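You operate a simulated robot arm through the tools that you are given. There is no shell and no other tool. Be economical: measure what you need, move in short steps, check, and stop when the job is done.

You run a simulated two-armed robot. Do the job below in one go: nothing can be reset, and whatever is moved stays where it is left.

JOB
Switch the sizer off and fetch the grey jar off the ladder.
Fine: stand it in the pocket at R27; sizer off before the walkway gate opens; shut and latch the gate again. Set down upright: grey jar. Where these are worked on the way, their far stop is far enough and under half their travel is too little: walkway gate.

It is judged by the outcome, as a careful person would: the job done as asked, and still so three seconds after it is handed in. It fails if anything else is knocked over, pushed out of place, dropped, spilled or broken.

ROBOT AND FRAMES
Two 7-joint arms with two-finger parallel grippers on one trunk, on a base that drives. Base frame: it is fixed to the floor where the robot stands at the start and does not move with it; the origin is under the middle of the robot, x ahead of it, y to its left, z up. Units: m, degrees, N and s.
The left shoulder is at the start at [0.06, 0.143, 0.818], the right one opposite. With the tool pointing down near the work surface each hand reaches from about 0.22 to 0.72 m from the robot's upright axis, wherever it stands, measured 20 degrees to its own side. Places, roughly: grey jar [0.5, -1.25, 0.5]; pocket at the elevator head [0.8, -1.8, 1]; sizer switch [0.7, 0, 1]; walkway gate [0.5, -1.3, 0.7]; walkway latch [0.3, -1.2, 0.9]. Payload 1.57 kg a hand.
Tool frame (each hand has its own): the origin (TCP) lies between the finger pads and is the grasp point; the fingertips stand 0.03 m ahead of it; z points along the fingers, y is the line along which they close. Largest opening 0.11 m; finger width 0.024, thickness 0.012; the body of the gripper, 0.048 by 0.112 m, starts 0.078 m behind the TCP.
Orientation is that of the tool frame in the base frame, as a unit quaternion [x, y, z, w]. With the fingers straight down and closing along the base's y, the tool's x points along the base's -x, its y along +y and its z along -z.

CONTROLS
- The arms move only by the tool step_arm. It takes "left_commands", "right_commands" or both (then of equal length, played together; a hand with none holds still); each is one flat list of numbers, 7 for each row, row after row: the shift along the tool's x, y, z in m, then the turn, a rotation vector about the tool's x, y, z in degrees, then the closure in counts, from 0 (fully open) to 255 (shut). In form: [x, y, z, wx, wy, wz, hand, x, y, z, wx, wy, wz, hand, ...]. A call has 1 to 8 rows; each row shifts and turns the commanded pose from where the row before left it, along the tool's axes as they then stand. A row lasts 0.2 s, in which the tool goes at most 0.05 m and 8.6 degrees; a call with a longer step from one row to the next is refused whole, and so is a gripper value outside its range. Where a pose cannot be reached the arm comes as near as it can. A force on the tool above 40 N (or 10 N above the force at the start of the call, whichever is more), or a blocked arm, ends the call early, and 0.2 s more pass. The fingers move at their own pace (about 0.045 m/s each) and stop on an object; they squeeze with about 26 N. The grip force told is the motor's: it shows also when the fingers shut on nothing. Time passes only in rows, and 0.2 s behind the last, so rows that do not move let the fingers close. The reply holds the time, the measured pose of the TCP, the force on the tool along the base axes, the opening and the grip force, in the units named above and with some noise, with the torque about the TCP (base axes, N m) and any sound that the robot's microphone picked up.
- Cameras (640 x 400 px; columns grow to the right, rows downward): "scene" is now at [0.0557, -0.0118, 1.4463]; the picture's right is [-0.15, -0.99, 0.00], its down [-0.59, 0.09, -0.80] and it looks along [0.79, -0.12, -0.60] (base axes); focal length 288 px, centre (320, 200). "left" rides on the left gripper at [0.07, -0.016, -0.141] in its tool frame; the picture's right is [0.23, 0.97, 0.00], its down [-0.85, 0.20, -0.48] and it looks along [-0.47, 0.11, 0.88] (tool axes); focal length 222 px, centre (320, 200). "right" rides on the right gripper at [0.07, 0.016, -0.141] in its tool frame; the picture's right is [-0.23, 0.97, 0.00], its down [-0.86, -0.20, -0.48] and it looks along [-0.47, -0.11, 0.88] (tool axes); focal length 222 px, centre (320, 200). There is no depth. A picture from a camera that has moved, and an enlarged one, comes with that camera's place and axes in the base frame and with its lens.
- grab_frame(camera): a new picture of that camera. It takes no simulated time.
- move_column(by): slides the trunk up (or, below 0, down) by that many m; the arms and the scene camera ride with it, the base frame stays. It gives what a move gives, with no picture.
- drive_base(legs): drives the robot by 1 to 6 legs, each [ahead, left, turn to the left] in m, m and degrees, along the robot's own axes; the way and the turn of a leg run together, so that a leg with both is an arc; at most 1.5 m and 180 degrees a leg. The arms and the cameras ride along, it lands a little off, and it stops where it bumps. It gives what a move gives.
- pan_tilt(pan, tilt): turns the head with the scene camera to pan (to the left, within 86 degrees either way) and tilt (down, from -29 to 69), counted from straight ahead of the robot. It gives what a move gives.
- enlarge(camera, box): a new picture of the part [left, top, right, bottom] of that camera's present view, enlarged. It takes no simulated time.
- finish_job(): hands the job in; it is judged then, once.

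Go step by step. Nothing tells you exact positions but the pictures and the camera data: compare them with the known pose of the tool, close in by small moves and look again before you grip or let go. The budget is 120 turns and 108 pictures, counting those below and the enlarged ones. Unless the task says otherwise, let go and move clear before handing in, and close with one line.

The tools are called as name(argument=value, ...) on one line, values as JSON. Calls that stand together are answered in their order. step_arm: Moves the arms, as the interface text tells. Its arguments: {"type":"object","properties":{"left_commands":{"type":"array"},"right_commands":{"type":"array"}},"required":[]} The other tools are called the same way: move_column (by) slides the trunk up or down; drive_base (legs) drives the base; pan_tilt (pan, tilt) turns the head that bears the scene camera; grab_frame (camera) takes a picture; enlarge (camera, box) takes an enlarged picture of a part of a camera's view; finish_job () hands the job in.

At the start:

```text
clock: 0.0
left_eef_pos: [0.446, 0.1183, 0.9995]
left_tcp_rot: [0.0, 1.0, 0.001, 0.0]
left_ft_force: [-0.3, 0.4, 0.1]
left_wrist_torque: [-0.04, 0.03, 0.0]
left_grip_width: 0.1102
left_grasp_force: 0.1
right_eef_pos: [0.4291, -0.1699, 0.9986]
right_tcp_rot: [0.0, 1.0, 0.0, 0.001]
right_ft_force: [-0.4, 0.4, -0.7]
right_wrist_torque: [0.02, 0.04, -0.03]
right_grip_width: 0.11
right_grasp_force: 0.2
trunk travel left (down, up): [-0.417, 0.173]
robot x, y, heading: [0.003, -0.0047, -0.3]
head pan, tilt: [-8.4, 36.6]
```

scene: 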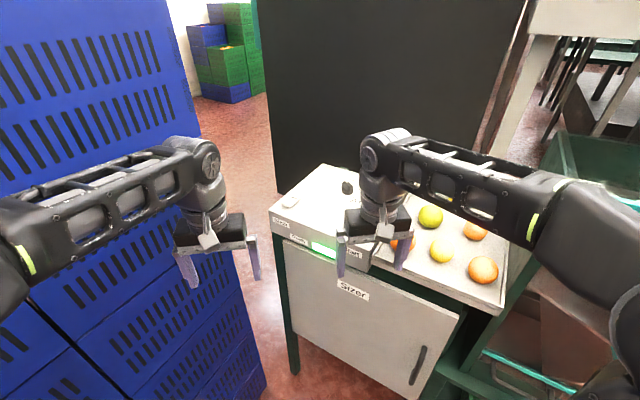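
right: 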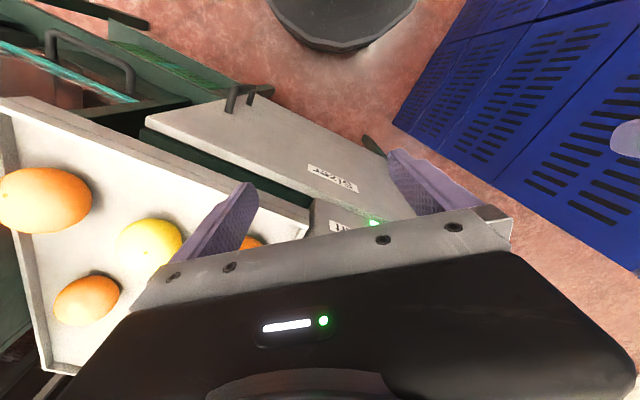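
left: 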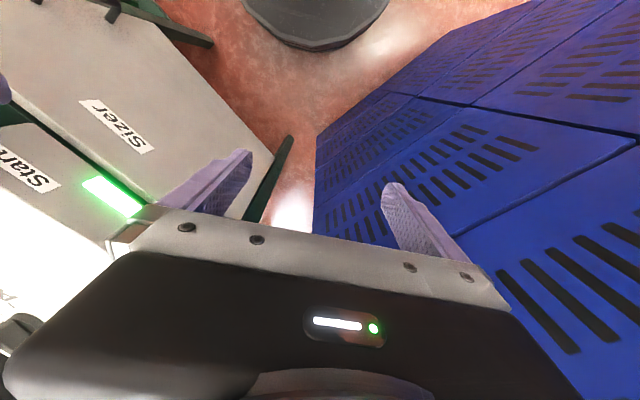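

I see the sizer cabinet ahead with labels and a green lamp. I'll enlarge it first, and then look to the right at the walkway.

enlarge(camera="scene", box=[260, 160, 420, 310])

pan_tilt(pan=-70, tilt=35)

grab_frame(camera="scene")

```text
2.67 times, centred on (340, 235) of scene
camera zoom: at [0.0557, -0.0118, 1.4463], right [-0.15, -0.99, 0.0], down [-0.59, 0.09, -0.8], along [0.79, -0.12, -0.6], focal length 767 px, centre (267, 107)
```

zoom: 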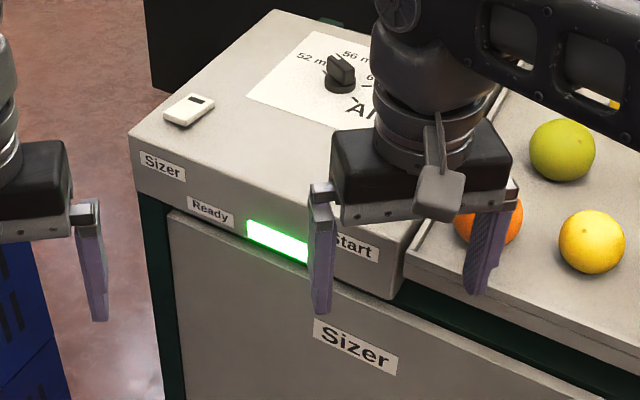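

```text
clock: 1.3
left_eef_pos: [0.4462, 0.1173, 1.0]
left_tcp_rot: [0.0, 1.0, 0.0, 0.0]
left_ft_force: [0.2, 0.1, 1.3]
left_wrist_torque: [0.02, 0.01, 0.01]
left_grip_width: 0.1102
left_grasp_force: 0.1
right_eef_pos: [0.4281, -0.1704, 0.9987]
right_tcp_rot: [0.001, 1.0, 0.0, 0.001]
right_ft_force: [0.1, -0.8, 0.6]
right_wrist_torque: [-0.02, 0.05, 0.0]
right_grip_width: 0.1102
right_grasp_force: 0.1
trunk travel left (down, up): [-0.417, 0.173]
robot x, y, heading: [0.0032, 0.0042, 0.0]
head pan, tilt: [-70.0, 35.0]
```

```text
103 pictures are left
camera scene: at [-0.0003, -0.0818, 1.4488], right [-0.94, -0.34, 0.0], down [-0.2, 0.54, -0.82], along [0.28, -0.77, -0.57], focal length 288 px, centre (320, 200)
```

scene: 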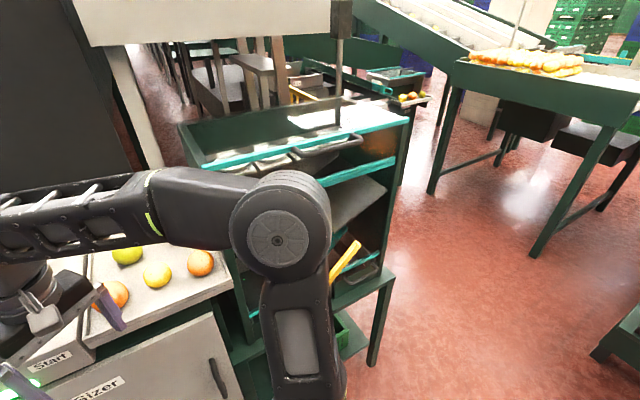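

The gripper hides part of the sizer panel. I'll pull the right hand aside and look at the panel again.

step_arm(right_commands=[0.04, -0.03, 0, 0, 0, 0, 0, 0.04, -0.03, 0, 0, 0, 0, 0, 0.04, -0.03, 0, 0, 0, 0, 0, 0, -0.03, 0, 0, 0, 0, 0])

pan_tilt(pan=-10, tilt=36)

grab_frame(camera="scene")

enlarge(camera="scene", box=[250, 150, 440, 270])

```text
clock: 2.3
left_eef_pos: [0.4457, 0.1162, 0.9977]
left_tcp_rot: [0.0, 1.0, 0.0, 0.0]
left_ft_force: [0.4, -1.2, -0.3]
left_wrist_torque: [0.01, 0.01, 0.01]
left_grip_width: 0.1099
left_grasp_force: 0.0
right_eef_pos: [0.311, -0.2909, 0.9986]
right_tcp_rot: [-0.001, 1.0, 0.0, 0.002]
right_ft_force: [0.4, -0.5, -0.8]
right_wrist_torque: [0.04, -0.01, -0.01]
right_grip_width: 0.1101
right_grasp_force: 0.2
trunk travel left (down, up): [-0.417, 0.173]
robot x, y, heading: [0.002, -0.0006, -0.1]
head pan, tilt: [-70.0, 35.0]
```

```text
clock: 3.6
left_eef_pos: [0.446, 0.1189, 1.0001]
left_tcp_rot: [-0.001, 1.0, 0.0, 0.0]
left_ft_force: [-0.3, -0.1, 0.1]
left_wrist_torque: [0.0, -0.01, -0.02]
left_grip_width: 0.1101
left_grasp_force: 0.1
right_eef_pos: [0.3101, -0.29, 0.9985]
right_tcp_rot: [0.0, 1.0, 0.0, 0.001]
right_ft_force: [-0.3, -0.5, -0.2]
right_wrist_torque: [-0.01, 0.01, -0.03]
right_grip_width: 0.1099
right_grasp_force: 0.0
trunk travel left (down, up): [-0.417, 0.173]
robot x, y, heading: [0.0019, 0.0023, -0.1]
head pan, tilt: [-10.0, 36.0]
```

```text
102 pictures are left
camera scene: at [0.0556, -0.0144, 1.4473], right [-0.17, -0.98, 0.0], down [-0.58, 0.1, -0.81], along [0.8, -0.14, -0.59], focal length 288 px, centre (320, 200)
```

scene: 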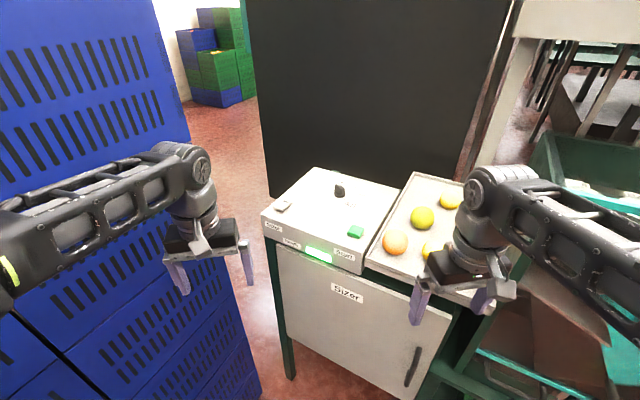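

```text
3.33 times, centred on (345, 210) of scene
camera zoom: at [0.0556, -0.0144, 1.4473], right [-0.17, -0.98, 0.0], down [-0.58, 0.1, -0.81], along [0.8, -0.14, -0.59], focal length 959 px, centre (237, 167)
```

zoom: 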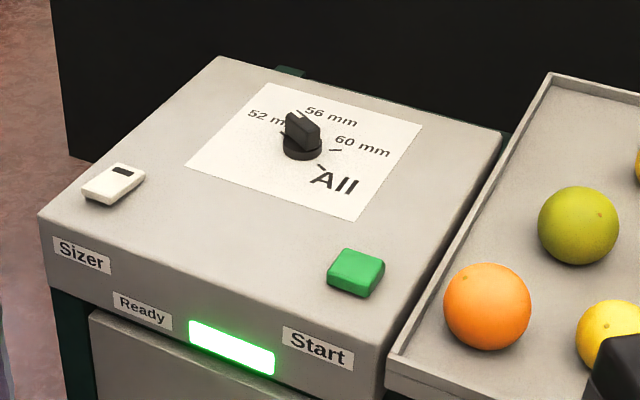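

The white rocker above the "Sizer" label looks like the switch. The green button is Start and the knob sets the size. I'll bring the left hand over for a closer look.

step_arm(left_commands=[0, -0.03, -0.03, 0, 0, 0, 0, 0, -0.03, -0.03, 0, 0, 0, 0, 0, -0.03, -0.03, 0, 0, 0, 0, 0, -0.03, 0, 0, 0, 0, 255, 0, 0, 0, 0, 0, 0, 255, 0, 0, 0, 0, 0, 0, 255, 0, 0, 0, 0, 0, 0, 255])

grab_frame(camera="left")

grab_frame(camera="scene")

```text
clock: 5.2
left_eef_pos: [0.4454, 0.0752, 1.0081]
left_tcp_rot: [0.0, 1.0, 0.0, 0.0]
left_ft_force: [-0.2, -0.4, 0.1]
left_wrist_torque: [0.01, -0.02, 0.01]
left_grip_width: 0.0219
left_grasp_force: 0.5
left hand out of reach, approached as far as the arm can: row 1, 2, 3
right_eef_pos: [0.3102, -0.2904, 0.9984]
right_tcp_rot: [0.0, 1.0, 0.0, 0.002]
right_ft_force: [-0.6, -0.2, -0.3]
right_wrist_torque: [0.0, 0.0, 0.01]
right_grip_width: 0.1101
right_grasp_force: 0.0
trunk travel left (down, up): [-0.417, 0.173]
robot x, y, heading: [-0.0005, -0.0014, 0.2]
head pan, tilt: [-10.0, 36.0]
```

```text
100 pictures are left
camera left: at [0.3757, 0.0595, 1.1506], right [-0.23, 0.97, 0.0], down [0.85, 0.2, 0.48], along [0.47, 0.11, -0.88], focal length 222 px, centre (320, 200)
```

left: 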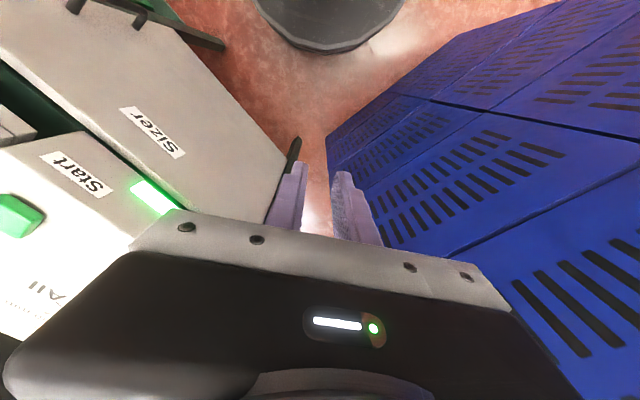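

```text
99 pictures are left
camera scene: at [0.0557, -0.0143, 1.4472], right [-0.17, -0.98, 0.0], down [-0.58, 0.1, -0.81], along [0.8, -0.14, -0.59], focal length 288 px, centre (320, 200)
```

scene: 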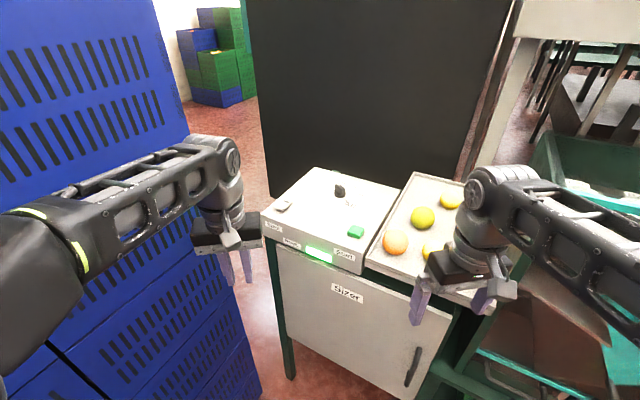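

The panel is turned about 35°. I'll zoom tightly on the rocker to read its state.

enlarge(camera="scene", box=[264, 190, 304, 215])

```text
16.00 times, centred on (284, 202) of scene
camera zoom: at [0.0557, -0.0143, 1.4472], right [-0.17, -0.98, 0.0], down [-0.58, 0.1, -0.81], along [0.8, -0.14, -0.59], focal length 4604 px, centre (896, 160)
```

zoom: 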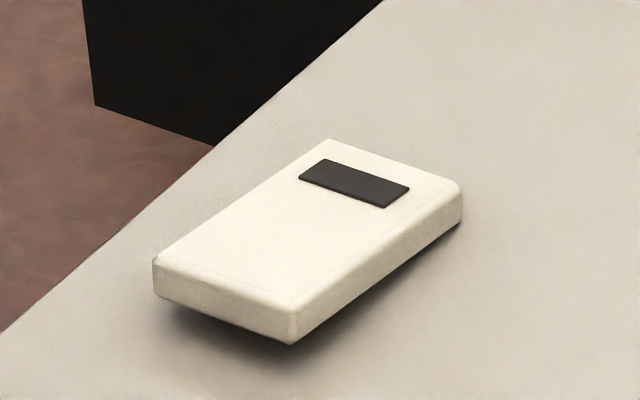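

The rocker's far end, with the dark mark, is pressed and its near end is raised, so pressing the near end should switch it off. I'll raise the trunk and bring the closed left fingers over that end.

move_column(by=0.1)

step_arm(left_commands=[-0.04, -0.014, 0, 0, 0, 0, 255, -0.04, -0.015, 0, 0, 0, 0, 255, -0.04, -0.015, 0, 0, 0, 0, 255, -0.04, -0.015, 0, 0, 0, 0, 255, -0.04, -0.015, 0, 0, 0, 0, 255, -0.03, -0.015, 0, 0, 0, 0, 255])

grab_frame(camera="scene")

```text
clock: 6.5
left_eef_pos: [0.4463, 0.0751, 1.1083]
left_tcp_rot: [0.0, 1.0, 0.0, 0.001]
left_ft_force: [0.1, 0.2, -1.0]
left_wrist_torque: [0.01, 0.0, -0.01]
left_grip_width: 0.0
left_grasp_force: 21.2
right_eef_pos: [0.3104, -0.2899, 1.0992]
right_tcp_rot: [0.0, 1.0, 0.001, 0.001]
right_ft_force: [0.7, -0.2, 0.2]
right_wrist_torque: [0.01, 0.02, 0.03]
right_grip_width: 0.1099
right_grasp_force: 0.1
trunk travel left (down, up): [-0.517, 0.073]
robot x, y, heading: [-0.0013, 0.0, -0.3]
head pan, tilt: [-10.0, 36.0]
```

```text
clock: 8.0
left_eef_pos: [0.4567, 0.0714, 1.1084]
left_tcp_rot: [0.0, 1.0, 0.0, 0.0]
left_ft_force: [-0.3, -0.3, 0.1]
left_wrist_torque: [0.0, 0.0, 0.03]
left_grip_width: 0.0
left_grasp_force: 21.5
left hand out of reach, approached as far as the arm can: row 1, 2, 3, 4, 5, 6
right_eef_pos: [0.3109, -0.2892, 1.0976]
right_tcp_rot: [0.0, 1.0, 0.0, 0.0]
right_ft_force: [-1.3, -0.1, -0.7]
right_wrist_torque: [0.05, 0.0, 0.01]
right_grip_width: 0.1102
right_grasp_force: 0.1
trunk travel left (down, up): [-0.517, 0.073]
robot x, y, heading: [-0.003, 0.0017, -0.2]
head pan, tilt: [-10.0, 36.0]
```

```text
97 pictures are left
camera scene: at [0.0557, -0.0144, 1.5472], right [-0.17, -0.98, 0.0], down [-0.58, 0.1, -0.81], along [0.8, -0.14, -0.59], focal length 288 px, centre (320, 200)
```

scene: 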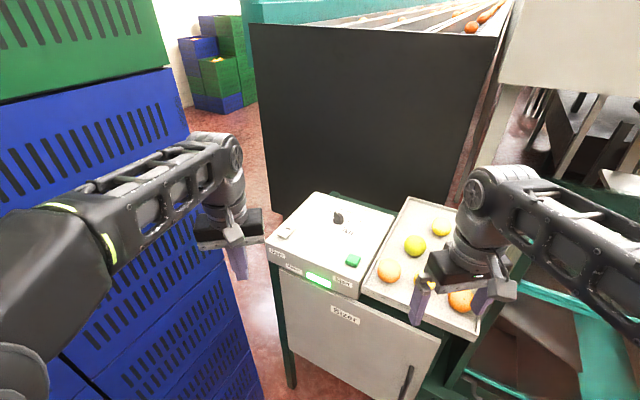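

The hand is too high relative to the shoulder to reach out. I'll raise the trunk further, lower the hand, then extend.

move_column(by=0.07)

step_arm(left_commands=[0, 0, 0.04, 0, 0, 0, 255, 0, 0, 0.04, 0, 0, 0, 255, 0, 0, 0.04, 0, 0, 0, 255, -0.03, -0.01, 0, 0, 0, 0, 255, -0.04, -0.015, 0, 0, 0, 0, 255, -0.04, -0.015, 0, 0, 0, 0, 255])

```text
clock: 9.0
left_eef_pos: [0.4569, 0.0713, 1.1783]
left_tcp_rot: [0.0, 1.0, 0.001, 0.001]
left_ft_force: [0.2, 0.1, 0.5]
left_wrist_torque: [0.01, 0.0, 0.01]
left_grip_width: 0.0
left_grasp_force: 20.8
right_eef_pos: [0.3097, -0.2891, 1.1686]
right_tcp_rot: [0.0, 1.0, 0.0, 0.001]
right_ft_force: [0.1, -0.2, 0.1]
right_wrist_torque: [0.03, 0.01, -0.02]
right_grip_width: 0.1098
right_grasp_force: 0.1
trunk travel left (down, up): [-0.587, 0.003]
robot x, y, heading: [-0.0018, 0.0011, 0.4]
head pan, tilt: [-10.0, 36.0]
```

```text
clock: 10.4
left_eef_pos: [0.5695, 0.028, 1.0582]
left_tcp_rot: [0.0, 1.0, -0.001, 0.001]
left_ft_force: [0.3, -0.2, -0.3]
left_wrist_torque: [0.03, 0.01, -0.04]
left_grip_width: 0.0002
left_grasp_force: 21.1
right_eef_pos: [0.3118, -0.2897, 1.169]
right_tcp_rot: [0.0, 1.0, 0.0, 0.0]
right_ft_force: [0.1, -0.3, -0.1]
right_wrist_torque: [0.02, -0.01, -0.03]
right_grip_width: 0.1099
right_grasp_force: 0.0
trunk travel left (down, up): [-0.587, 0.003]
robot x, y, heading: [0.0006, 0.0003, 0.0]
head pan, tilt: [-10.0, 36.0]
```

It works now. I'll extend the rest of the way to above the near end of the rocker.

step_arm(left_commands=[-0.04, -0.015, 0, 0, 0, 0, 255, -0.04, -0.015, 0, 0, 0, 0, 255, -0.035, -0.011, 0.02, 0, 0, 0, 255])

grab_frame(camera="scene")

enlarge(camera="scene", box=[250, 190, 350, 252])

```text
clock: 11.2
left_eef_pos: [0.6173, 0.0105, 1.0583]
left_tcp_rot: [0.0, 1.0, 0.0, 0.0]
left_ft_force: [0.6, -0.3, -0.4]
left_wrist_torque: [0.0, -0.01, -0.02]
left_grip_width: 0.0
left_grasp_force: 21.2
left hand out of reach, approached as far as the arm can: row 2, 3
right_eef_pos: [0.3116, -0.2896, 1.1693]
right_tcp_rot: [-0.001, 1.0, 0.0, 0.001]
right_ft_force: [0.6, -0.2, -0.4]
right_wrist_torque: [-0.01, 0.03, 0.01]
right_grip_width: 0.1101
right_grasp_force: 0.1
trunk travel left (down, up): [-0.587, 0.003]
robot x, y, heading: [0.0001, -0.0014, 0.0]
head pan, tilt: [-10.0, 36.0]
```

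```text
96 pictures are left
camera scene: at [0.0568, -0.0148, 1.6172], right [-0.17, -0.98, 0.0], down [-0.58, 0.1, -0.81], along [0.8, -0.14, -0.59], focal length 288 px, centre (320, 200)
```

scene: 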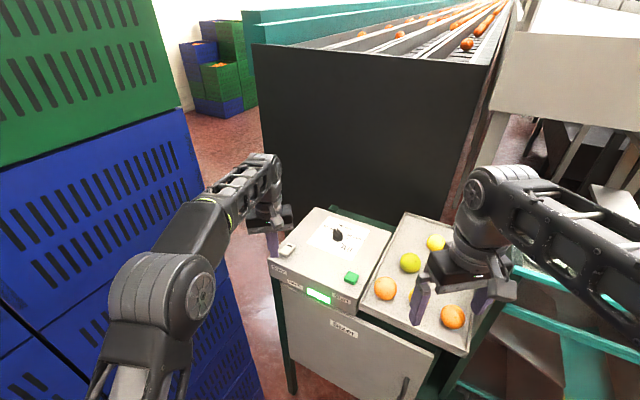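

```text
6.40 times, centred on (300, 221) of scene
camera zoom: at [0.0568, -0.0148, 1.6172], right [-0.17, -0.98, 0.0], down [-0.58, 0.1, -0.81], along [0.8, -0.14, -0.59], focal length 1842 px, centre (448, 66)
```

zoom: 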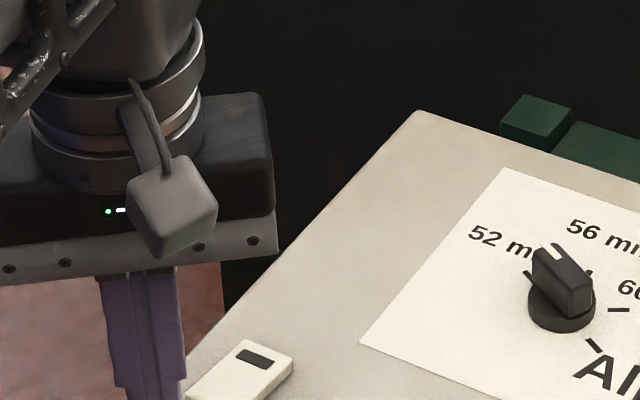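

The rocker's near end triangulates to about [0.685, -0.013, 0.975]. The arm is about 7 cm short, so I'll drive ahead a little.

drive_base(legs=[[0.1, 0, 0]])

grab_frame(camera="scene")

```text
clock: 12.4
left_eef_pos: [0.7216, 0.0101, 1.0575]
left_tcp_rot: [0.001, 1.0, 0.001, 0.001]
left_ft_force: [0.8, 0.1, -0.7]
left_wrist_torque: [0.0, 0.01, -0.02]
left_grip_width: 0.0004
left_grasp_force: 20.6
right_eef_pos: [0.4156, -0.2904, 1.1686]
right_tcp_rot: [0.001, 1.0, 0.0, 0.001]
right_ft_force: [0.9, 0.2, -0.2]
right_wrist_torque: [-0.02, 0.06, 0.02]
right_grip_width: 0.11
right_grasp_force: 0.1
trunk travel left (down, up): [-0.587, 0.003]
robot x, y, heading: [0.1042, 0.0012, -0.2]
head pan, tilt: [-10.0, 36.0]
```

```text
94 pictures are left
camera scene: at [0.1615, -0.0148, 1.6172], right [-0.18, -0.98, 0.0], down [-0.58, 0.1, -0.81], along [0.8, -0.14, -0.59], focal length 288 px, centre (320, 200)
```

scene: 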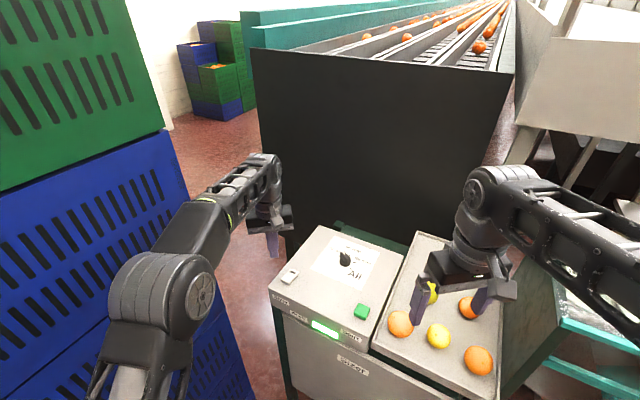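

Now I'll move over the near end and down to just above it.

step_arm(left_commands=[0.0375, -0.023, 0, 0, 0, 0, 255, 0, 0, 0.034, 0, 0, 0, 255])

enlarge(camera="scene", box=[240, 220, 368, 300])

```text
clock: 13.0
left_eef_pos: [0.684, -0.0113, 1.0245]
left_tcp_rot: [0.001, 1.0, 0.0, 0.001]
left_ft_force: [0.2, 0.3, -0.3]
left_wrist_torque: [0.01, 0.06, 0.01]
left_grip_width: 0.0
left_grasp_force: 20.9
right_eef_pos: [0.4144, -0.2903, 1.1682]
right_tcp_rot: [0.001, 1.0, 0.0, 0.0]
right_ft_force: [-0.2, -0.8, -0.2]
right_wrist_torque: [-0.06, 0.02, 0.02]
right_grip_width: 0.11
right_grasp_force: 0.1
trunk travel left (down, up): [-0.587, 0.003]
robot x, y, heading: [0.1028, -0.0027, -0.1]
head pan, tilt: [-10.0, 36.0]
```

```text
5.00 times, centred on (304, 260) of scene
camera zoom: at [0.1618, -0.0142, 1.6172], right [-0.18, -0.98, 0.0], down [-0.58, 0.1, -0.81], along [0.8, -0.14, -0.59], focal length 1439 px, centre (400, -100)
```

zoom: 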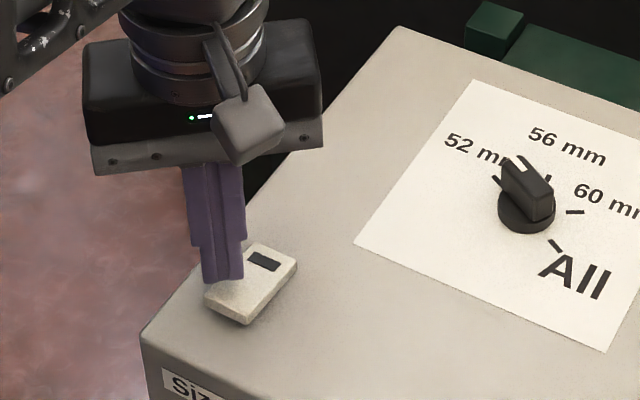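

The tip is slightly left of the rocker's middle. I'll shift it and press down gently.

step_arm(left_commands=[0.004, -0.006, 0.005, 0, 0, 0, 255, 0, 0, 0.008, 0, 0, 0, 255, 0, 0, 0.006, 0, 0, 0, 255, 0, 0, 0.005, 0, 0, 0, 255])

enlarge(camera="scene", box=[240, 240, 368, 340])

```text
clock: 13.9
left_eef_pos: [0.6813, -0.0183, 1.0126]
left_tcp_rot: [0.001, 1.0, -0.002, 0.008]
left_ft_force: [-11.9, 6.5, 18.3]
left_wrist_torque: [0.11, 0.36, -0.1]
left_grip_width: 0.0001
left_grasp_force: 21.0
right_eef_pos: [0.4117, -0.2904, 1.1688]
right_tcp_rot: [0.001, 1.0, 0.0, 0.001]
right_ft_force: [0.3, 0.4, -0.9]
right_wrist_torque: [-0.01, 0.0, 0.0]
right_grip_width: 0.1101
right_grasp_force: 0.1
trunk travel left (down, up): [-0.587, 0.003]
robot x, y, heading: [0.1021, 0.0, -0.2]
head pan, tilt: [-10.0, 36.0]
stopped in row 4 (left hand): the force on the tool passed its limit (the readings are from after the stop); the commanded pose is now the measured one
```

```text
4.00 times, centred on (304, 290) of scene
camera zoom: at [0.1562, -0.0137, 1.6175], right [-0.18, -0.98, 0.0], down [-0.58, 0.1, -0.81], along [0.8, -0.14, -0.59], focal length 1151 px, centre (384, -160)
```

zoom: 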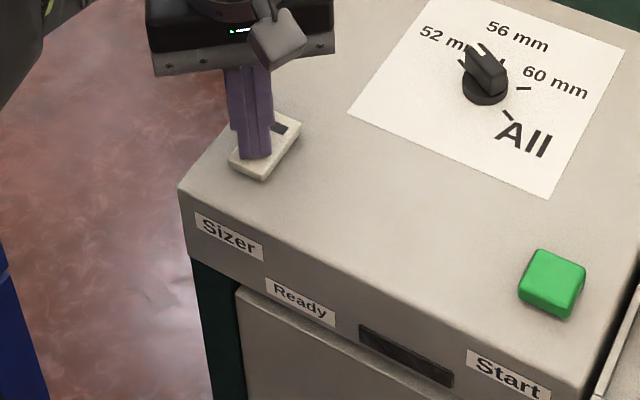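

The Ready lamp is off. I'll lift the hand and check that the rocker stays.

step_arm(left_commands=[0, 0, -0.03, 0, 0, 0, 255, 0, 0, -0.03, 0, 0, 0, 255, 0.04, 0.02, 0, 0, 0, 0, 255, 0.05, 0.01, 0, 0, 0, 0, 255, 0.05, 0.02, 0, 0, 0, 0, 255, 0.05, 0.02, 0, 0, 0, 0, 255, 0.05, 0.02, 0, 0, 0, 0, 255])

enlarge(camera="scene", box=[240, 240, 368, 340])

```text
refused: row 4 steps farther than a row can; nothing moved
```

```text
4.00 times, centred on (304, 290) of scene
camera zoom: at [0.1562, -0.0137, 1.6175], right [-0.18, -0.98, 0.0], down [-0.58, 0.1, -0.81], along [0.8, -0.14, -0.59], focal length 1151 px, centre (384, -160)
```

zoom: 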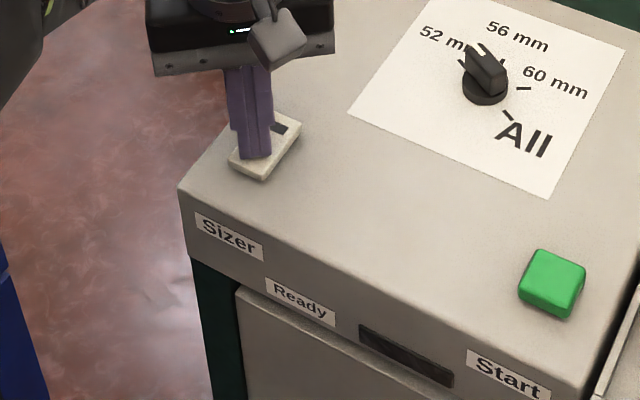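

Lifting again, with shorter rows.

step_arm(left_commands=[0, 0, -0.025, 0, 0, 0, 255, 0, 0, -0.025, 0, 0, 0, 255, 0.04, 0.02, 0, 0, 0, 0, 255, 0.045, 0.01, 0, 0, 0, 0, 255, 0.045, 0.02, 0, 0, 0, 0, 255, 0.045, 0.02, 0, 0, 0, 0, 255, 0.045, 0.02, 0, 0, 0, 0, 255])

enlarge(camera="scene", box=[240, 240, 368, 340])

pan_tilt(pan=-70, tilt=35)

grab_frame(camera="scene")

```text
clock: 15.5
left_eef_pos: [0.462, 0.0712, 1.0537]
left_tcp_rot: [0.001, 1.0, -0.003, 0.006]
left_ft_force: [0.5, -0.1, 0.0]
left_wrist_torque: [-0.05, -0.03, 0.03]
left_grip_width: 0.0
left_grasp_force: 21.4
right_eef_pos: [0.4119, -0.29, 1.169]
right_tcp_rot: [0.001, 1.0, 0.0, 0.001]
right_ft_force: [-0.2, 0.2, -0.2]
right_wrist_torque: [-0.03, -0.04, 0.01]
right_grip_width: 0.1099
right_grasp_force: 0.0
trunk travel left (down, up): [-0.587, 0.003]
robot x, y, heading: [0.1026, 0.0029, 0.1]
head pan, tilt: [-10.0, 36.0]
```

```text
4.00 times, centred on (304, 290) of scene
camera zoom: at [0.1579, -0.0132, 1.6173], right [-0.18, -0.98, 0.0], down [-0.58, 0.1, -0.81], along [0.8, -0.14, -0.59], focal length 1151 px, centre (384, -160)
```

zoom: 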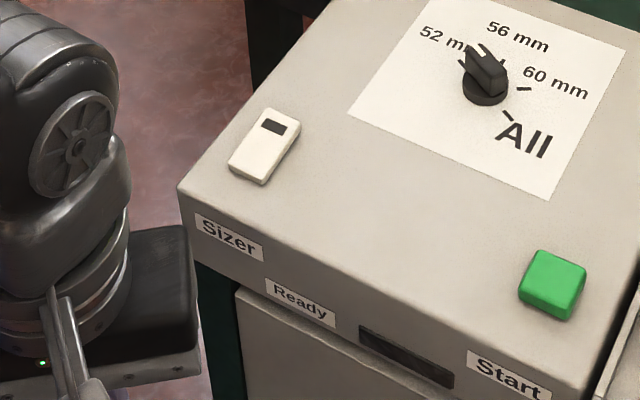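

```text
clock: 16.8
left_eef_pos: [0.4639, 0.0704, 1.054]
left_tcp_rot: [0.001, 1.0, -0.001, 0.006]
left_ft_force: [0.3, 0.6, -0.2]
left_wrist_torque: [-0.02, 0.02, 0.01]
left_grip_width: 0.0003
left_grasp_force: 20.8
right_eef_pos: [0.4135, -0.2905, 1.1694]
right_tcp_rot: [0.001, 1.0, 0.0, 0.002]
right_ft_force: [0.2, 0.6, -0.2]
right_wrist_torque: [0.01, -0.01, 0.03]
right_grip_width: 0.11
right_grasp_force: 0.1
trunk travel left (down, up): [-0.587, 0.003]
robot x, y, heading: [0.103, -0.0014, -0.0]
head pan, tilt: [-70.0, 35.0]
```

```text
89 pictures are left
camera scene: at [0.1034, -0.0819, 1.6188], right [-0.94, -0.34, 0.0], down [-0.2, 0.54, -0.82], along [0.28, -0.77, -0.57], focal length 288 px, centre (320, 200)
```

scene: 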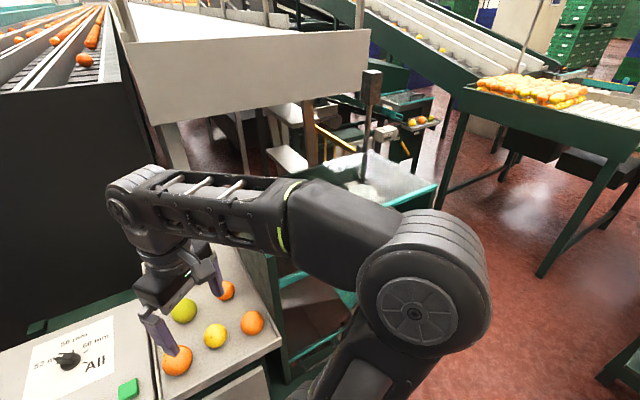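

The sizer is off. I'll back away and turn to the right to look at the walkway.

drive_base(legs=[[-0.3, 0, 0]])

step_arm(left_commands=[0.03, 0, -0.03, 0, 0, 0, 255, 0.03, 0, -0.03, 0, 0, 0, 255, 0.03, 0, 0, 0, 0, 0, 255, 0.03, 0, 0, 0, 0, 0, 255], right_commands=[0.02, 0.02, 0, 0, 0, 0, 0, 0.02, 0.02, 0, 0, 0, 0, 0, 0, 0.02, 0, 0, 0, 0, 0, 0, 0.0, 0, 0, 0, 0, 0])

grab_frame(camera="scene")

```text
clock: 18.9
left_eef_pos: [0.1692, 0.0731, 1.0548]
left_tcp_rot: [-0.002, 1.0, -0.001, 0.007]
left_ft_force: [-0.6, 0.1, 0.0]
left_wrist_torque: [0.0, -0.01, 0.01]
left_grip_width: 0.0
left_grasp_force: 21.4
right_eef_pos: [0.1207, -0.2884, 1.1685]
right_tcp_rot: [-0.003, 1.0, 0.0, 0.001]
right_ft_force: [-0.7, -0.4, -0.3]
right_wrist_torque: [-0.04, -0.06, -0.03]
right_grip_width: 0.11
right_grasp_force: 0.0
trunk travel left (down, up): [-0.587, 0.003]
robot x, y, heading: [-0.1918, 0.0021, 0.3]
head pan, tilt: [-70.0, 35.0]
```

```text
clock: 19.9
left_eef_pos: [0.0491, 0.0736, 1.1116]
left_tcp_rot: [-0.002, 1.0, -0.002, 0.007]
left_ft_force: [0.2, -0.6, 0.7]
left_wrist_torque: [0.02, 0.01, 0.01]
left_grip_width: 0.0
left_grasp_force: 21.4
right_eef_pos: [0.0862, -0.2251, 1.1647]
right_tcp_rot: [-0.001, 1.0, 0.0, 0.001]
right_ft_force: [-0.2, 0.0, 0.0]
right_wrist_torque: [-0.03, -0.02, 0.05]
right_grip_width: 0.1101
right_grasp_force: 0.0
right hand out of reach, approached as far as the arm can: row 2
trunk travel left (down, up): [-0.587, 0.003]
robot x, y, heading: [-0.1904, -0.0011, 0.2]
head pan, tilt: [-70.0, 35.0]
```

```text
88 pictures are left
camera scene: at [-0.1902, -0.0821, 1.6188], right [-0.94, -0.35, 0.0], down [-0.2, 0.54, -0.82], along [0.28, -0.77, -0.57], focal length 288 px, centre (320, 200)
```

scene: 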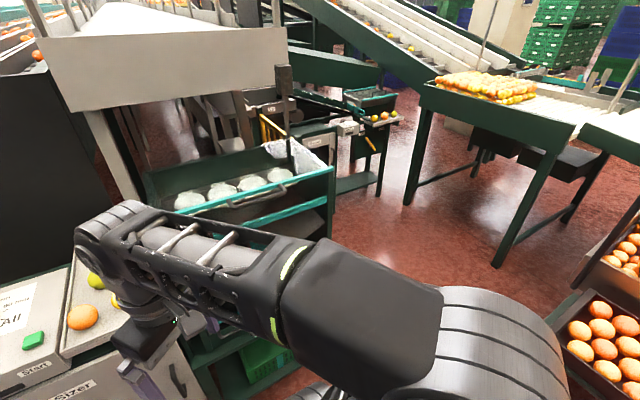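

The shelf with trays stands to the right and something with yellow bars lies beyond it. I'll turn right for a clear view.

drive_base(legs=[[0, 0, -60]])

pan_tilt(pan=0, tilt=35)

grab_frame(camera="scene")

```text
clock: 23.0
left_eef_pos: [-0.0106, -0.1765, 1.1099]
left_tcp_rot: [0.512, 0.859, -0.004, 0.005]
left_ft_force: [0.3, -0.4, 0.2]
left_wrist_torque: [0.0, -0.04, 0.0]
left_grip_width: 0.0001
left_grasp_force: 21.1
right_eef_pos: [-0.2572, -0.3493, 1.1647]
right_tcp_rot: [0.513, 0.858, -0.001, 0.001]
right_ft_force: [0.0, 0.6, 0.6]
right_wrist_torque: [0.0, 0.02, -0.06]
right_grip_width: 0.1104
right_grasp_force: 0.1
trunk travel left (down, up): [-0.587, 0.003]
robot x, y, heading: [-0.1888, -0.0013, -61.7]
head pan, tilt: [-70.0, 35.0]
```

```text
clock: 24.4
left_eef_pos: [-0.0099, -0.1764, 1.1106]
left_tcp_rot: [0.512, 0.859, -0.005, 0.004]
left_ft_force: [-0.1, 0.0, -0.2]
left_wrist_torque: [0.02, 0.01, 0.01]
left_grip_width: 0.0001
left_grasp_force: 21.0
right_eef_pos: [-0.2572, -0.3496, 1.1649]
right_tcp_rot: [0.513, 0.858, 0.0, 0.0]
right_ft_force: [-0.9, -0.1, -0.6]
right_wrist_torque: [0.02, -0.04, 0.0]
right_grip_width: 0.1098
right_grasp_force: 0.2
trunk travel left (down, up): [-0.587, 0.003]
robot x, y, heading: [-0.1873, -0.002, -61.4]
head pan, tilt: [0.0, 35.0]
```

```text
87 pictures are left
camera scene: at [-0.1621, -0.0505, 1.6188], right [-0.88, -0.47, 0.0], down [-0.27, 0.51, -0.82], along [0.39, -0.72, -0.57], focal length 288 px, centre (320, 200)
```

scene: 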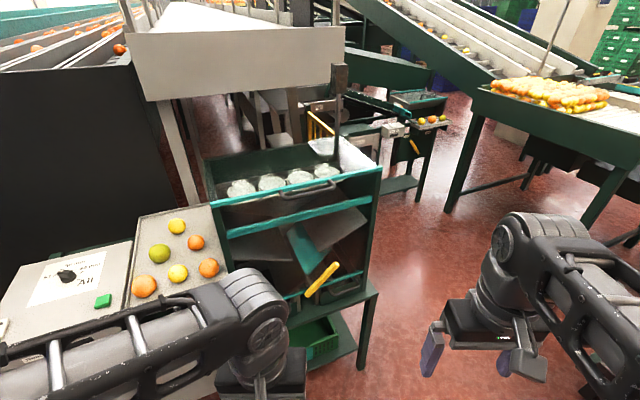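

enlarge(camera="scene", box=[190, 50, 450, 212])

enlarge(camera="scene", box=[190, 200, 450, 362])

```text
2.46 times, centred on (320, 131) of scene
camera zoom: at [-0.1621, -0.0505, 1.6188], right [-0.88, -0.47, 0.0], down [-0.27, 0.51, -0.82], along [0.39, -0.72, -0.57], focal length 708 px, centre (320, 370)
```

zoom: 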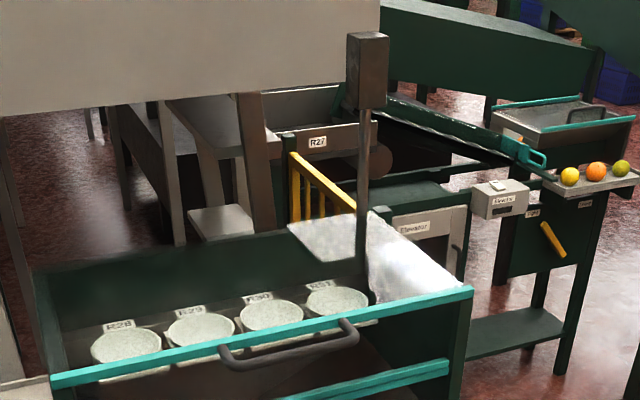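

```text
2.46 times, centred on (320, 281) of scene
camera zoom: at [-0.1621, -0.0505, 1.6188], right [-0.88, -0.47, 0.0], down [-0.27, 0.51, -0.82], along [0.39, -0.72, -0.57], focal length 708 px, centre (320, 1)
```

zoom: 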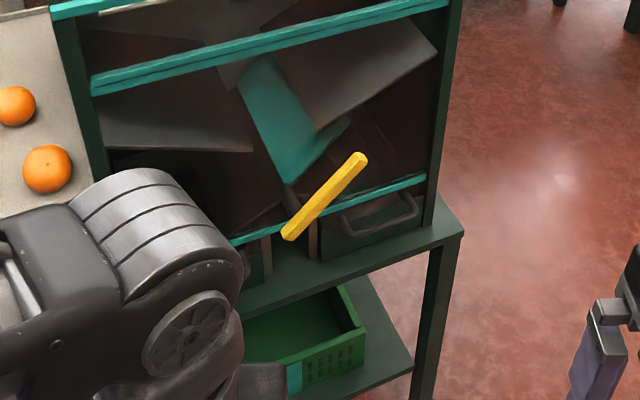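

R27 is at the elevator head behind a yellow gate, around [0.8, -1.84, 1.0]. The route goes round the right of the shelf, so I'll check the floor there before driving.

pan_tilt(pan=-35, tilt=45)

grab_frame(camera="scene")

```text
clock: 25.4
left_eef_pos: [-0.0101, -0.1762, 1.1115]
left_tcp_rot: [0.512, 0.859, -0.004, 0.004]
left_ft_force: [-0.1, 0.2, 0.8]
left_wrist_torque: [-0.02, -0.02, 0.0]
left_grip_width: 0.0
left_grasp_force: 21.9
right_eef_pos: [-0.258, -0.3502, 1.1641]
right_tcp_rot: [0.513, 0.858, -0.001, 0.0]
right_ft_force: [0.0, -0.4, 0.1]
right_wrist_torque: [0.0, 0.02, -0.02]
right_grip_width: 0.11
right_grasp_force: 0.0
trunk travel left (down, up): [-0.587, 0.003]
robot x, y, heading: [-0.1874, 0.0028, -61.5]
head pan, tilt: [-35.0, 45.0]
```

```text
84 pictures are left
camera scene: at [-0.2132, -0.0538, 1.604], right [-0.99, 0.11, 0.0], down [0.08, 0.7, -0.71], along [-0.08, -0.7, -0.71], focal length 288 px, centre (320, 200)
```

scene: 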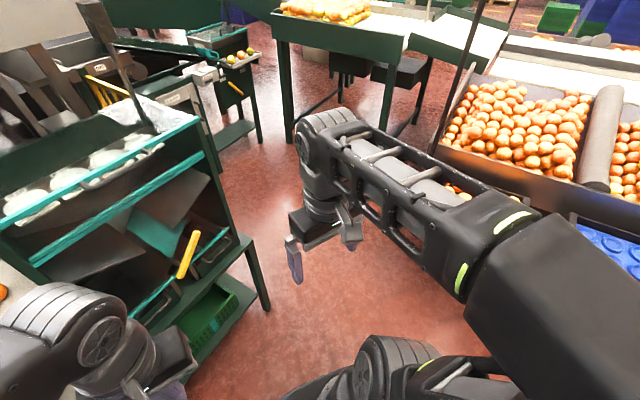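

The way is clear. I'll drive along x≈-0.35 to about y=-1.2 and then turn to face +x.

drive_base(legs=[[0.94, -0.76, 0]])

pan_tilt(pan=55, tilt=35)

grab_frame(camera="scene")

```text
clock: 31.5
left_eef_pos: [-0.2412, -1.3658, 1.1109]
left_tcp_rot: [0.516, 0.856, -0.005, 0.003]
left_ft_force: [-0.3, -0.6, -0.7]
left_wrist_torque: [-0.01, -0.01, 0.02]
left_grip_width: 0.0
left_grasp_force: 21.0
right_eef_pos: [-0.4882, -1.5367, 1.165]
right_tcp_rot: [0.517, 0.856, 0.0, 0.002]
right_ft_force: [0.5, 0.8, 0.0]
right_wrist_torque: [0.04, 0.01, -0.02]
right_grip_width: 0.1098
right_grasp_force: 0.1
trunk travel left (down, up): [-0.587, 0.003]
robot x, y, heading: [-0.4194, -1.1899, -62.1]
head pan, tilt: [-35.0, 45.0]
```

```text
clock: 33.2
left_eef_pos: [-0.2405, -1.3658, 1.1107]
left_tcp_rot: [0.517, 0.856, -0.005, 0.004]
left_ft_force: [-0.1, 0.0, 0.5]
left_wrist_torque: [0.03, 0.0, -0.05]
left_grip_width: 0.0
left_grasp_force: 20.9
right_eef_pos: [-0.4893, -1.536, 1.1642]
right_tcp_rot: [0.516, 0.856, 0.0, 0.0]
right_ft_force: [0.4, 0.0, -0.8]
right_wrist_torque: [-0.01, 0.01, 0.03]
right_grip_width: 0.11
right_grasp_force: 0.0
trunk travel left (down, up): [-0.587, 0.003]
robot x, y, heading: [-0.4174, -1.1943, -62.2]
head pan, tilt: [55.0, 35.0]
```

```text
83 pictures are left
camera scene: at [-0.345, -1.1711, 1.6188], right [-0.13, -0.99, 0.0], down [-0.57, 0.07, -0.82], along [0.81, -0.1, -0.57], focal length 288 px, centre (320, 200)
```

scene: 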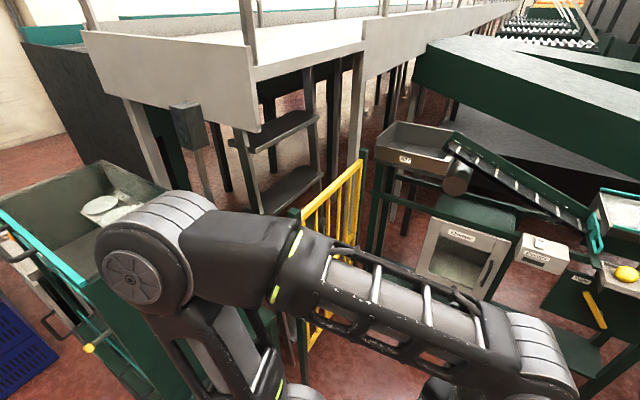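

Now I can see the ladder, the yellow gate and the elevator with its R27 pocket. I'll turn to face them and take a full look.

drive_base(legs=[[0, 0, 62]])

pan_tilt(pan=0, tilt=40)

grab_frame(camera="scene")

enlarge(camera="scene", box=[240, 80, 400, 200])

```text
clock: 36.3
left_eef_pos: [-0.1764, -1.117, 1.1118]
left_tcp_rot: [0.007, 1.0, -0.002, 0.006]
left_ft_force: [0.1, -0.8, -0.7]
left_wrist_torque: [0.02, 0.03, 0.02]
left_grip_width: 0.0
left_grasp_force: 22.0
right_eef_pos: [-0.1459, -1.4163, 1.1642]
right_tcp_rot: [0.007, 1.0, 0.0, 0.001]
right_ft_force: [0.0, -0.8, 0.4]
right_wrist_torque: [0.04, -0.02, -0.02]
right_grip_width: 0.1103
right_grasp_force: 0.1
trunk travel left (down, up): [-0.587, 0.003]
robot x, y, heading: [-0.4177, -1.1886, -0.6]
head pan, tilt: [55.0, 35.0]
```

```text
clock: 37.5
left_eef_pos: [-0.1771, -1.1178, 1.1118]
left_tcp_rot: [0.006, 1.0, -0.002, 0.006]
left_ft_force: [0.9, 0.3, 0.0]
left_wrist_torque: [0.01, -0.01, 0.02]
left_grip_width: 0.0
left_grasp_force: 21.3
right_eef_pos: [-0.1457, -1.4161, 1.1646]
right_tcp_rot: [0.007, 1.0, -0.001, 0.002]
right_ft_force: [-0.2, -0.3, -0.5]
right_wrist_torque: [-0.05, 0.01, -0.01]
right_grip_width: 0.1102
right_grasp_force: 0.2
trunk travel left (down, up): [-0.587, 0.003]
robot x, y, heading: [-0.4198, -1.1899, -1.0]
head pan, tilt: [0.0, 40.0]
```

```text
82 pictures are left
camera scene: at [-0.3634, -1.1872, 1.6112], right [-0.01, -1.0, 0.0], down [-0.64, 0.01, -0.77], along [0.77, -0.01, -0.64], focal length 288 px, centre (320, 200)
```

scene: 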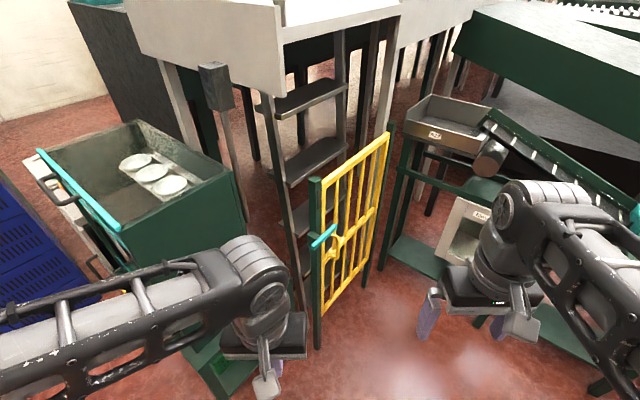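

```text
3.33 times, centred on (320, 140) of scene
camera zoom: at [-0.3634, -1.1872, 1.6112], right [-0.01, -1.0, 0.0], down [-0.64, 0.01, -0.77], along [0.77, -0.01, -0.64], focal length 959 px, centre (320, 400)
```

zoom: 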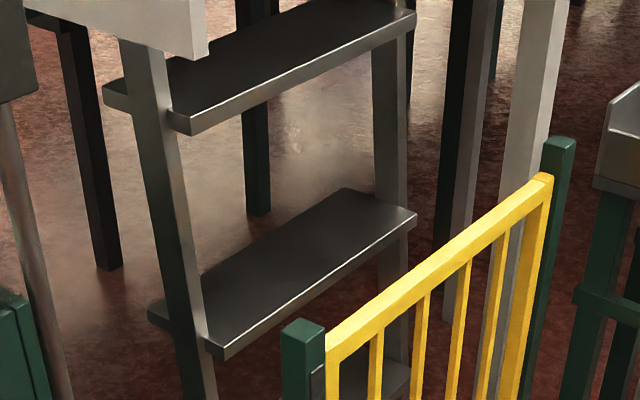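

The gate runs from its latch post at (0.34,-1.18) to a post at (0.71,-1.47). I'll zoom in on the latch and on what is behind the bars.

enlarge(camera="scene", box=[290, 200, 386, 260])

enlarge(camera="scene", box=[270, 130, 430, 350])

enlarge(camera="scene", box=[380, 80, 560, 300])

```text
6.67 times, centred on (338, 230) of scene
camera zoom: at [-0.3634, -1.1872, 1.6112], right [-0.01, -1.0, 0.0], down [-0.64, 0.01, -0.77], along [0.77, -0.01, -0.64], focal length 1918 px, centre (200, 0)
```

zoom: 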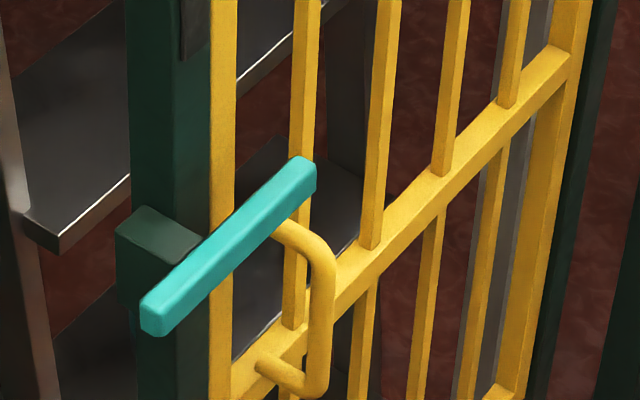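

```text
1.82 times, centred on (350, 240) of scene
camera zoom: at [-0.3634, -1.1872, 1.6112], right [-0.01, -1.0, 0.0], down [-0.64, 0.01, -0.77], along [0.77, -0.01, -0.64], focal length 523 px, centre (266, 127)
```

zoom: 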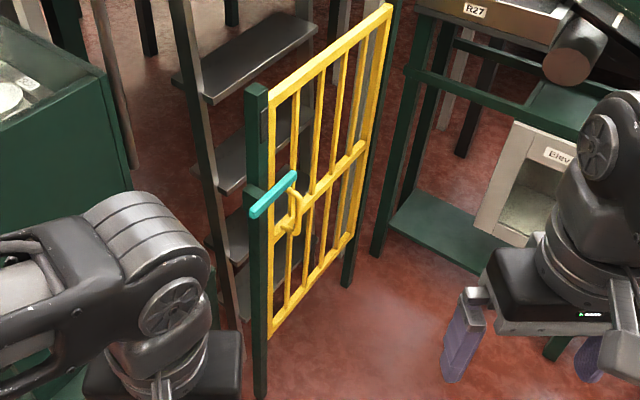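

```text
1.82 times, centred on (470, 190) of scene
camera zoom: at [-0.3634, -1.1872, 1.6112], right [-0.01, -1.0, 0.0], down [-0.64, 0.01, -0.77], along [0.77, -0.01, -0.64], focal length 523 px, centre (47, 218)
```

zoom: 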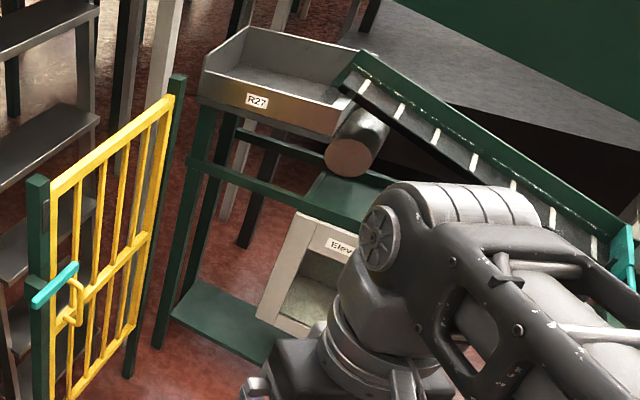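

The latch is a teal bar at about [0.30,-1.21,0.90], lying horizontally over a keeper on the post, with a D-handle beside it. The gate must swing outward, hinged at the far post, so I'll move to a spot squarely in front of it.

drive_base(legs=[[0.2, -0.3, 20]])

pan_tilt(pan=10, tilt=42)

grab_frame(camera="scene")

```text
clock: 39.8
left_eef_pos: [0.029, -1.309, 1.1115]
left_tcp_rot: [-0.165, 0.986, 0.0, 0.007]
left_ft_force: [0.1, -0.3, 0.4]
left_wrist_torque: [0.0, 0.03, 0.01]
left_grip_width: 0.0002
left_grasp_force: 21.1
right_eef_pos: [0.1601, -1.579, 1.1637]
right_tcp_rot: [-0.166, 0.986, 0.0, 0.002]
right_ft_force: [0.1, -0.7, 0.6]
right_wrist_torque: [0.02, -0.01, -0.01]
right_grip_width: 0.1099
right_grasp_force: 0.1
trunk travel left (down, up): [-0.587, 0.003]
robot x, y, heading: [-0.1771, -1.4581, 19.1]
head pan, tilt: [0.0, 40.0]
```

```text
clock: 40.6
left_eef_pos: [0.0281, -1.3076, 1.1117]
left_tcp_rot: [-0.166, 0.986, -0.001, 0.007]
left_ft_force: [-0.2, 0.0, -0.3]
left_wrist_torque: [-0.02, 0.01, -0.05]
left_grip_width: 0.0002
left_grasp_force: 21.4
right_eef_pos: [0.159, -1.5788, 1.1637]
right_tcp_rot: [-0.165, 0.986, -0.001, 0.001]
right_ft_force: [-0.2, -0.6, -0.1]
right_wrist_torque: [0.02, 0.03, 0.01]
right_grip_width: 0.1099
right_grasp_force: 0.1
trunk travel left (down, up): [-0.587, 0.003]
robot x, y, heading: [-0.1738, -1.4577, 19.0]
head pan, tilt: [10.0, 42.0]
```

```text
77 pictures are left
camera scene: at [-0.1307, -1.4238, 1.6083], right [0.48, -0.87, 0.0], down [-0.59, -0.32, -0.74], along [0.65, 0.36, -0.67], focal length 288 px, centre (320, 200)
```

scene: 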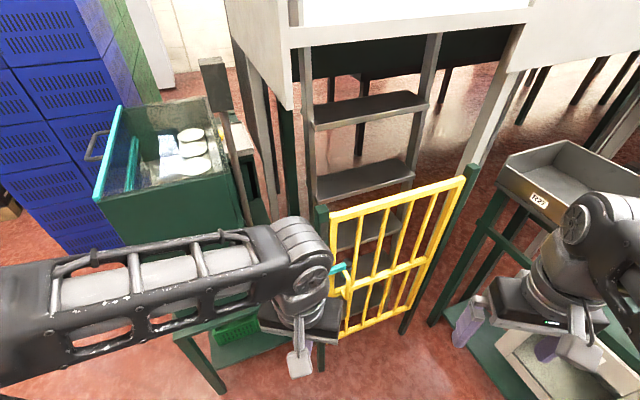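

The left hand blocks the latch. I'll move it aside and lower the trunk for a more frontal view.

step_arm(left_commands=[0, 0.045, 0, 0, 0, 0, 255, 0, 0.045, 0, 0, 0, 0, 255, 0, 0.045, 0, 0, 0, 0, 255, 0, 0.045, 0, 0, 0, 0, 255])

move_column(by=-0.3)

grab_frame(camera="scene")

enlarge(camera="scene", box=[290, 150, 490, 350])

```text
clock: 41.6
left_eef_pos: [-0.0307, -1.1354, 1.112]
left_tcp_rot: [-0.165, 0.986, -0.001, 0.007]
left_ft_force: [-1.0, -0.6, -0.6]
left_wrist_torque: [-0.02, -0.02, 0.02]
left_grip_width: 0.0
left_grasp_force: 21.8
right_eef_pos: [0.1593, -1.5786, 1.1648]
right_tcp_rot: [-0.164, 0.986, 0.0, 0.001]
right_ft_force: [0.7, 0.2, 1.0]
right_wrist_torque: [0.01, -0.01, 0.02]
right_grip_width: 0.1099
right_grasp_force: 0.1
trunk travel left (down, up): [-0.587, 0.003]
robot x, y, heading: [-0.174, -1.4536, 19.0]
head pan, tilt: [10.0, 42.0]
```

```text
clock: 44.6
left_eef_pos: [-0.029, -1.1362, 0.811]
left_tcp_rot: [-0.164, 0.986, -0.001, 0.006]
left_ft_force: [-0.1, 0.6, 0.1]
left_wrist_torque: [-0.01, 0.05, 0.01]
left_grip_width: 0.0
left_grasp_force: 20.7
right_eef_pos: [0.16, -1.5793, 0.8643]
right_tcp_rot: [-0.164, 0.986, 0.0, 0.001]
right_ft_force: [-0.7, 0.4, 0.1]
right_wrist_torque: [0.01, 0.01, 0.02]
right_grip_width: 0.11
right_grasp_force: 0.1
trunk travel left (down, up): [-0.287, 0.303]
robot x, y, heading: [-0.1756, -1.4566, 19.0]
head pan, tilt: [10.0, 42.0]
```

```text
76 pictures are left
camera scene: at [-0.1307, -1.4238, 1.3083], right [0.48, -0.87, 0.0], down [-0.59, -0.32, -0.74], along [0.65, 0.36, -0.67], focal length 288 px, centre (320, 200)
```

scene: 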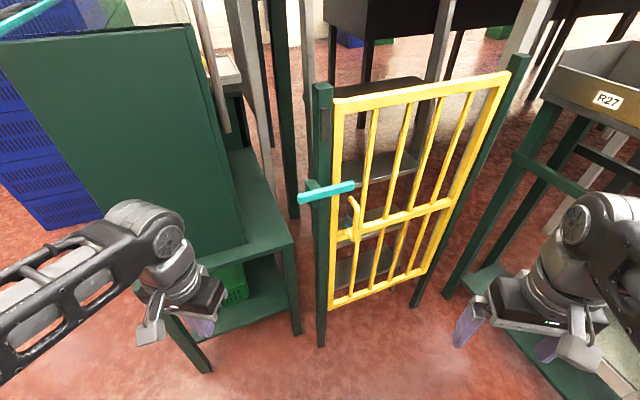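

```text
2.00 times, centred on (390, 250) of scene
camera zoom: at [-0.1307, -1.4238, 1.3083], right [0.48, -0.87, 0.0], down [-0.59, -0.32, -0.74], along [0.65, 0.36, -0.67], focal length 576 px, centre (180, 100)
```

zoom: 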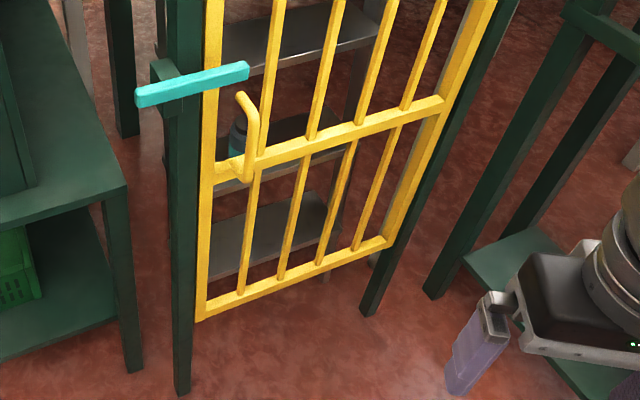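

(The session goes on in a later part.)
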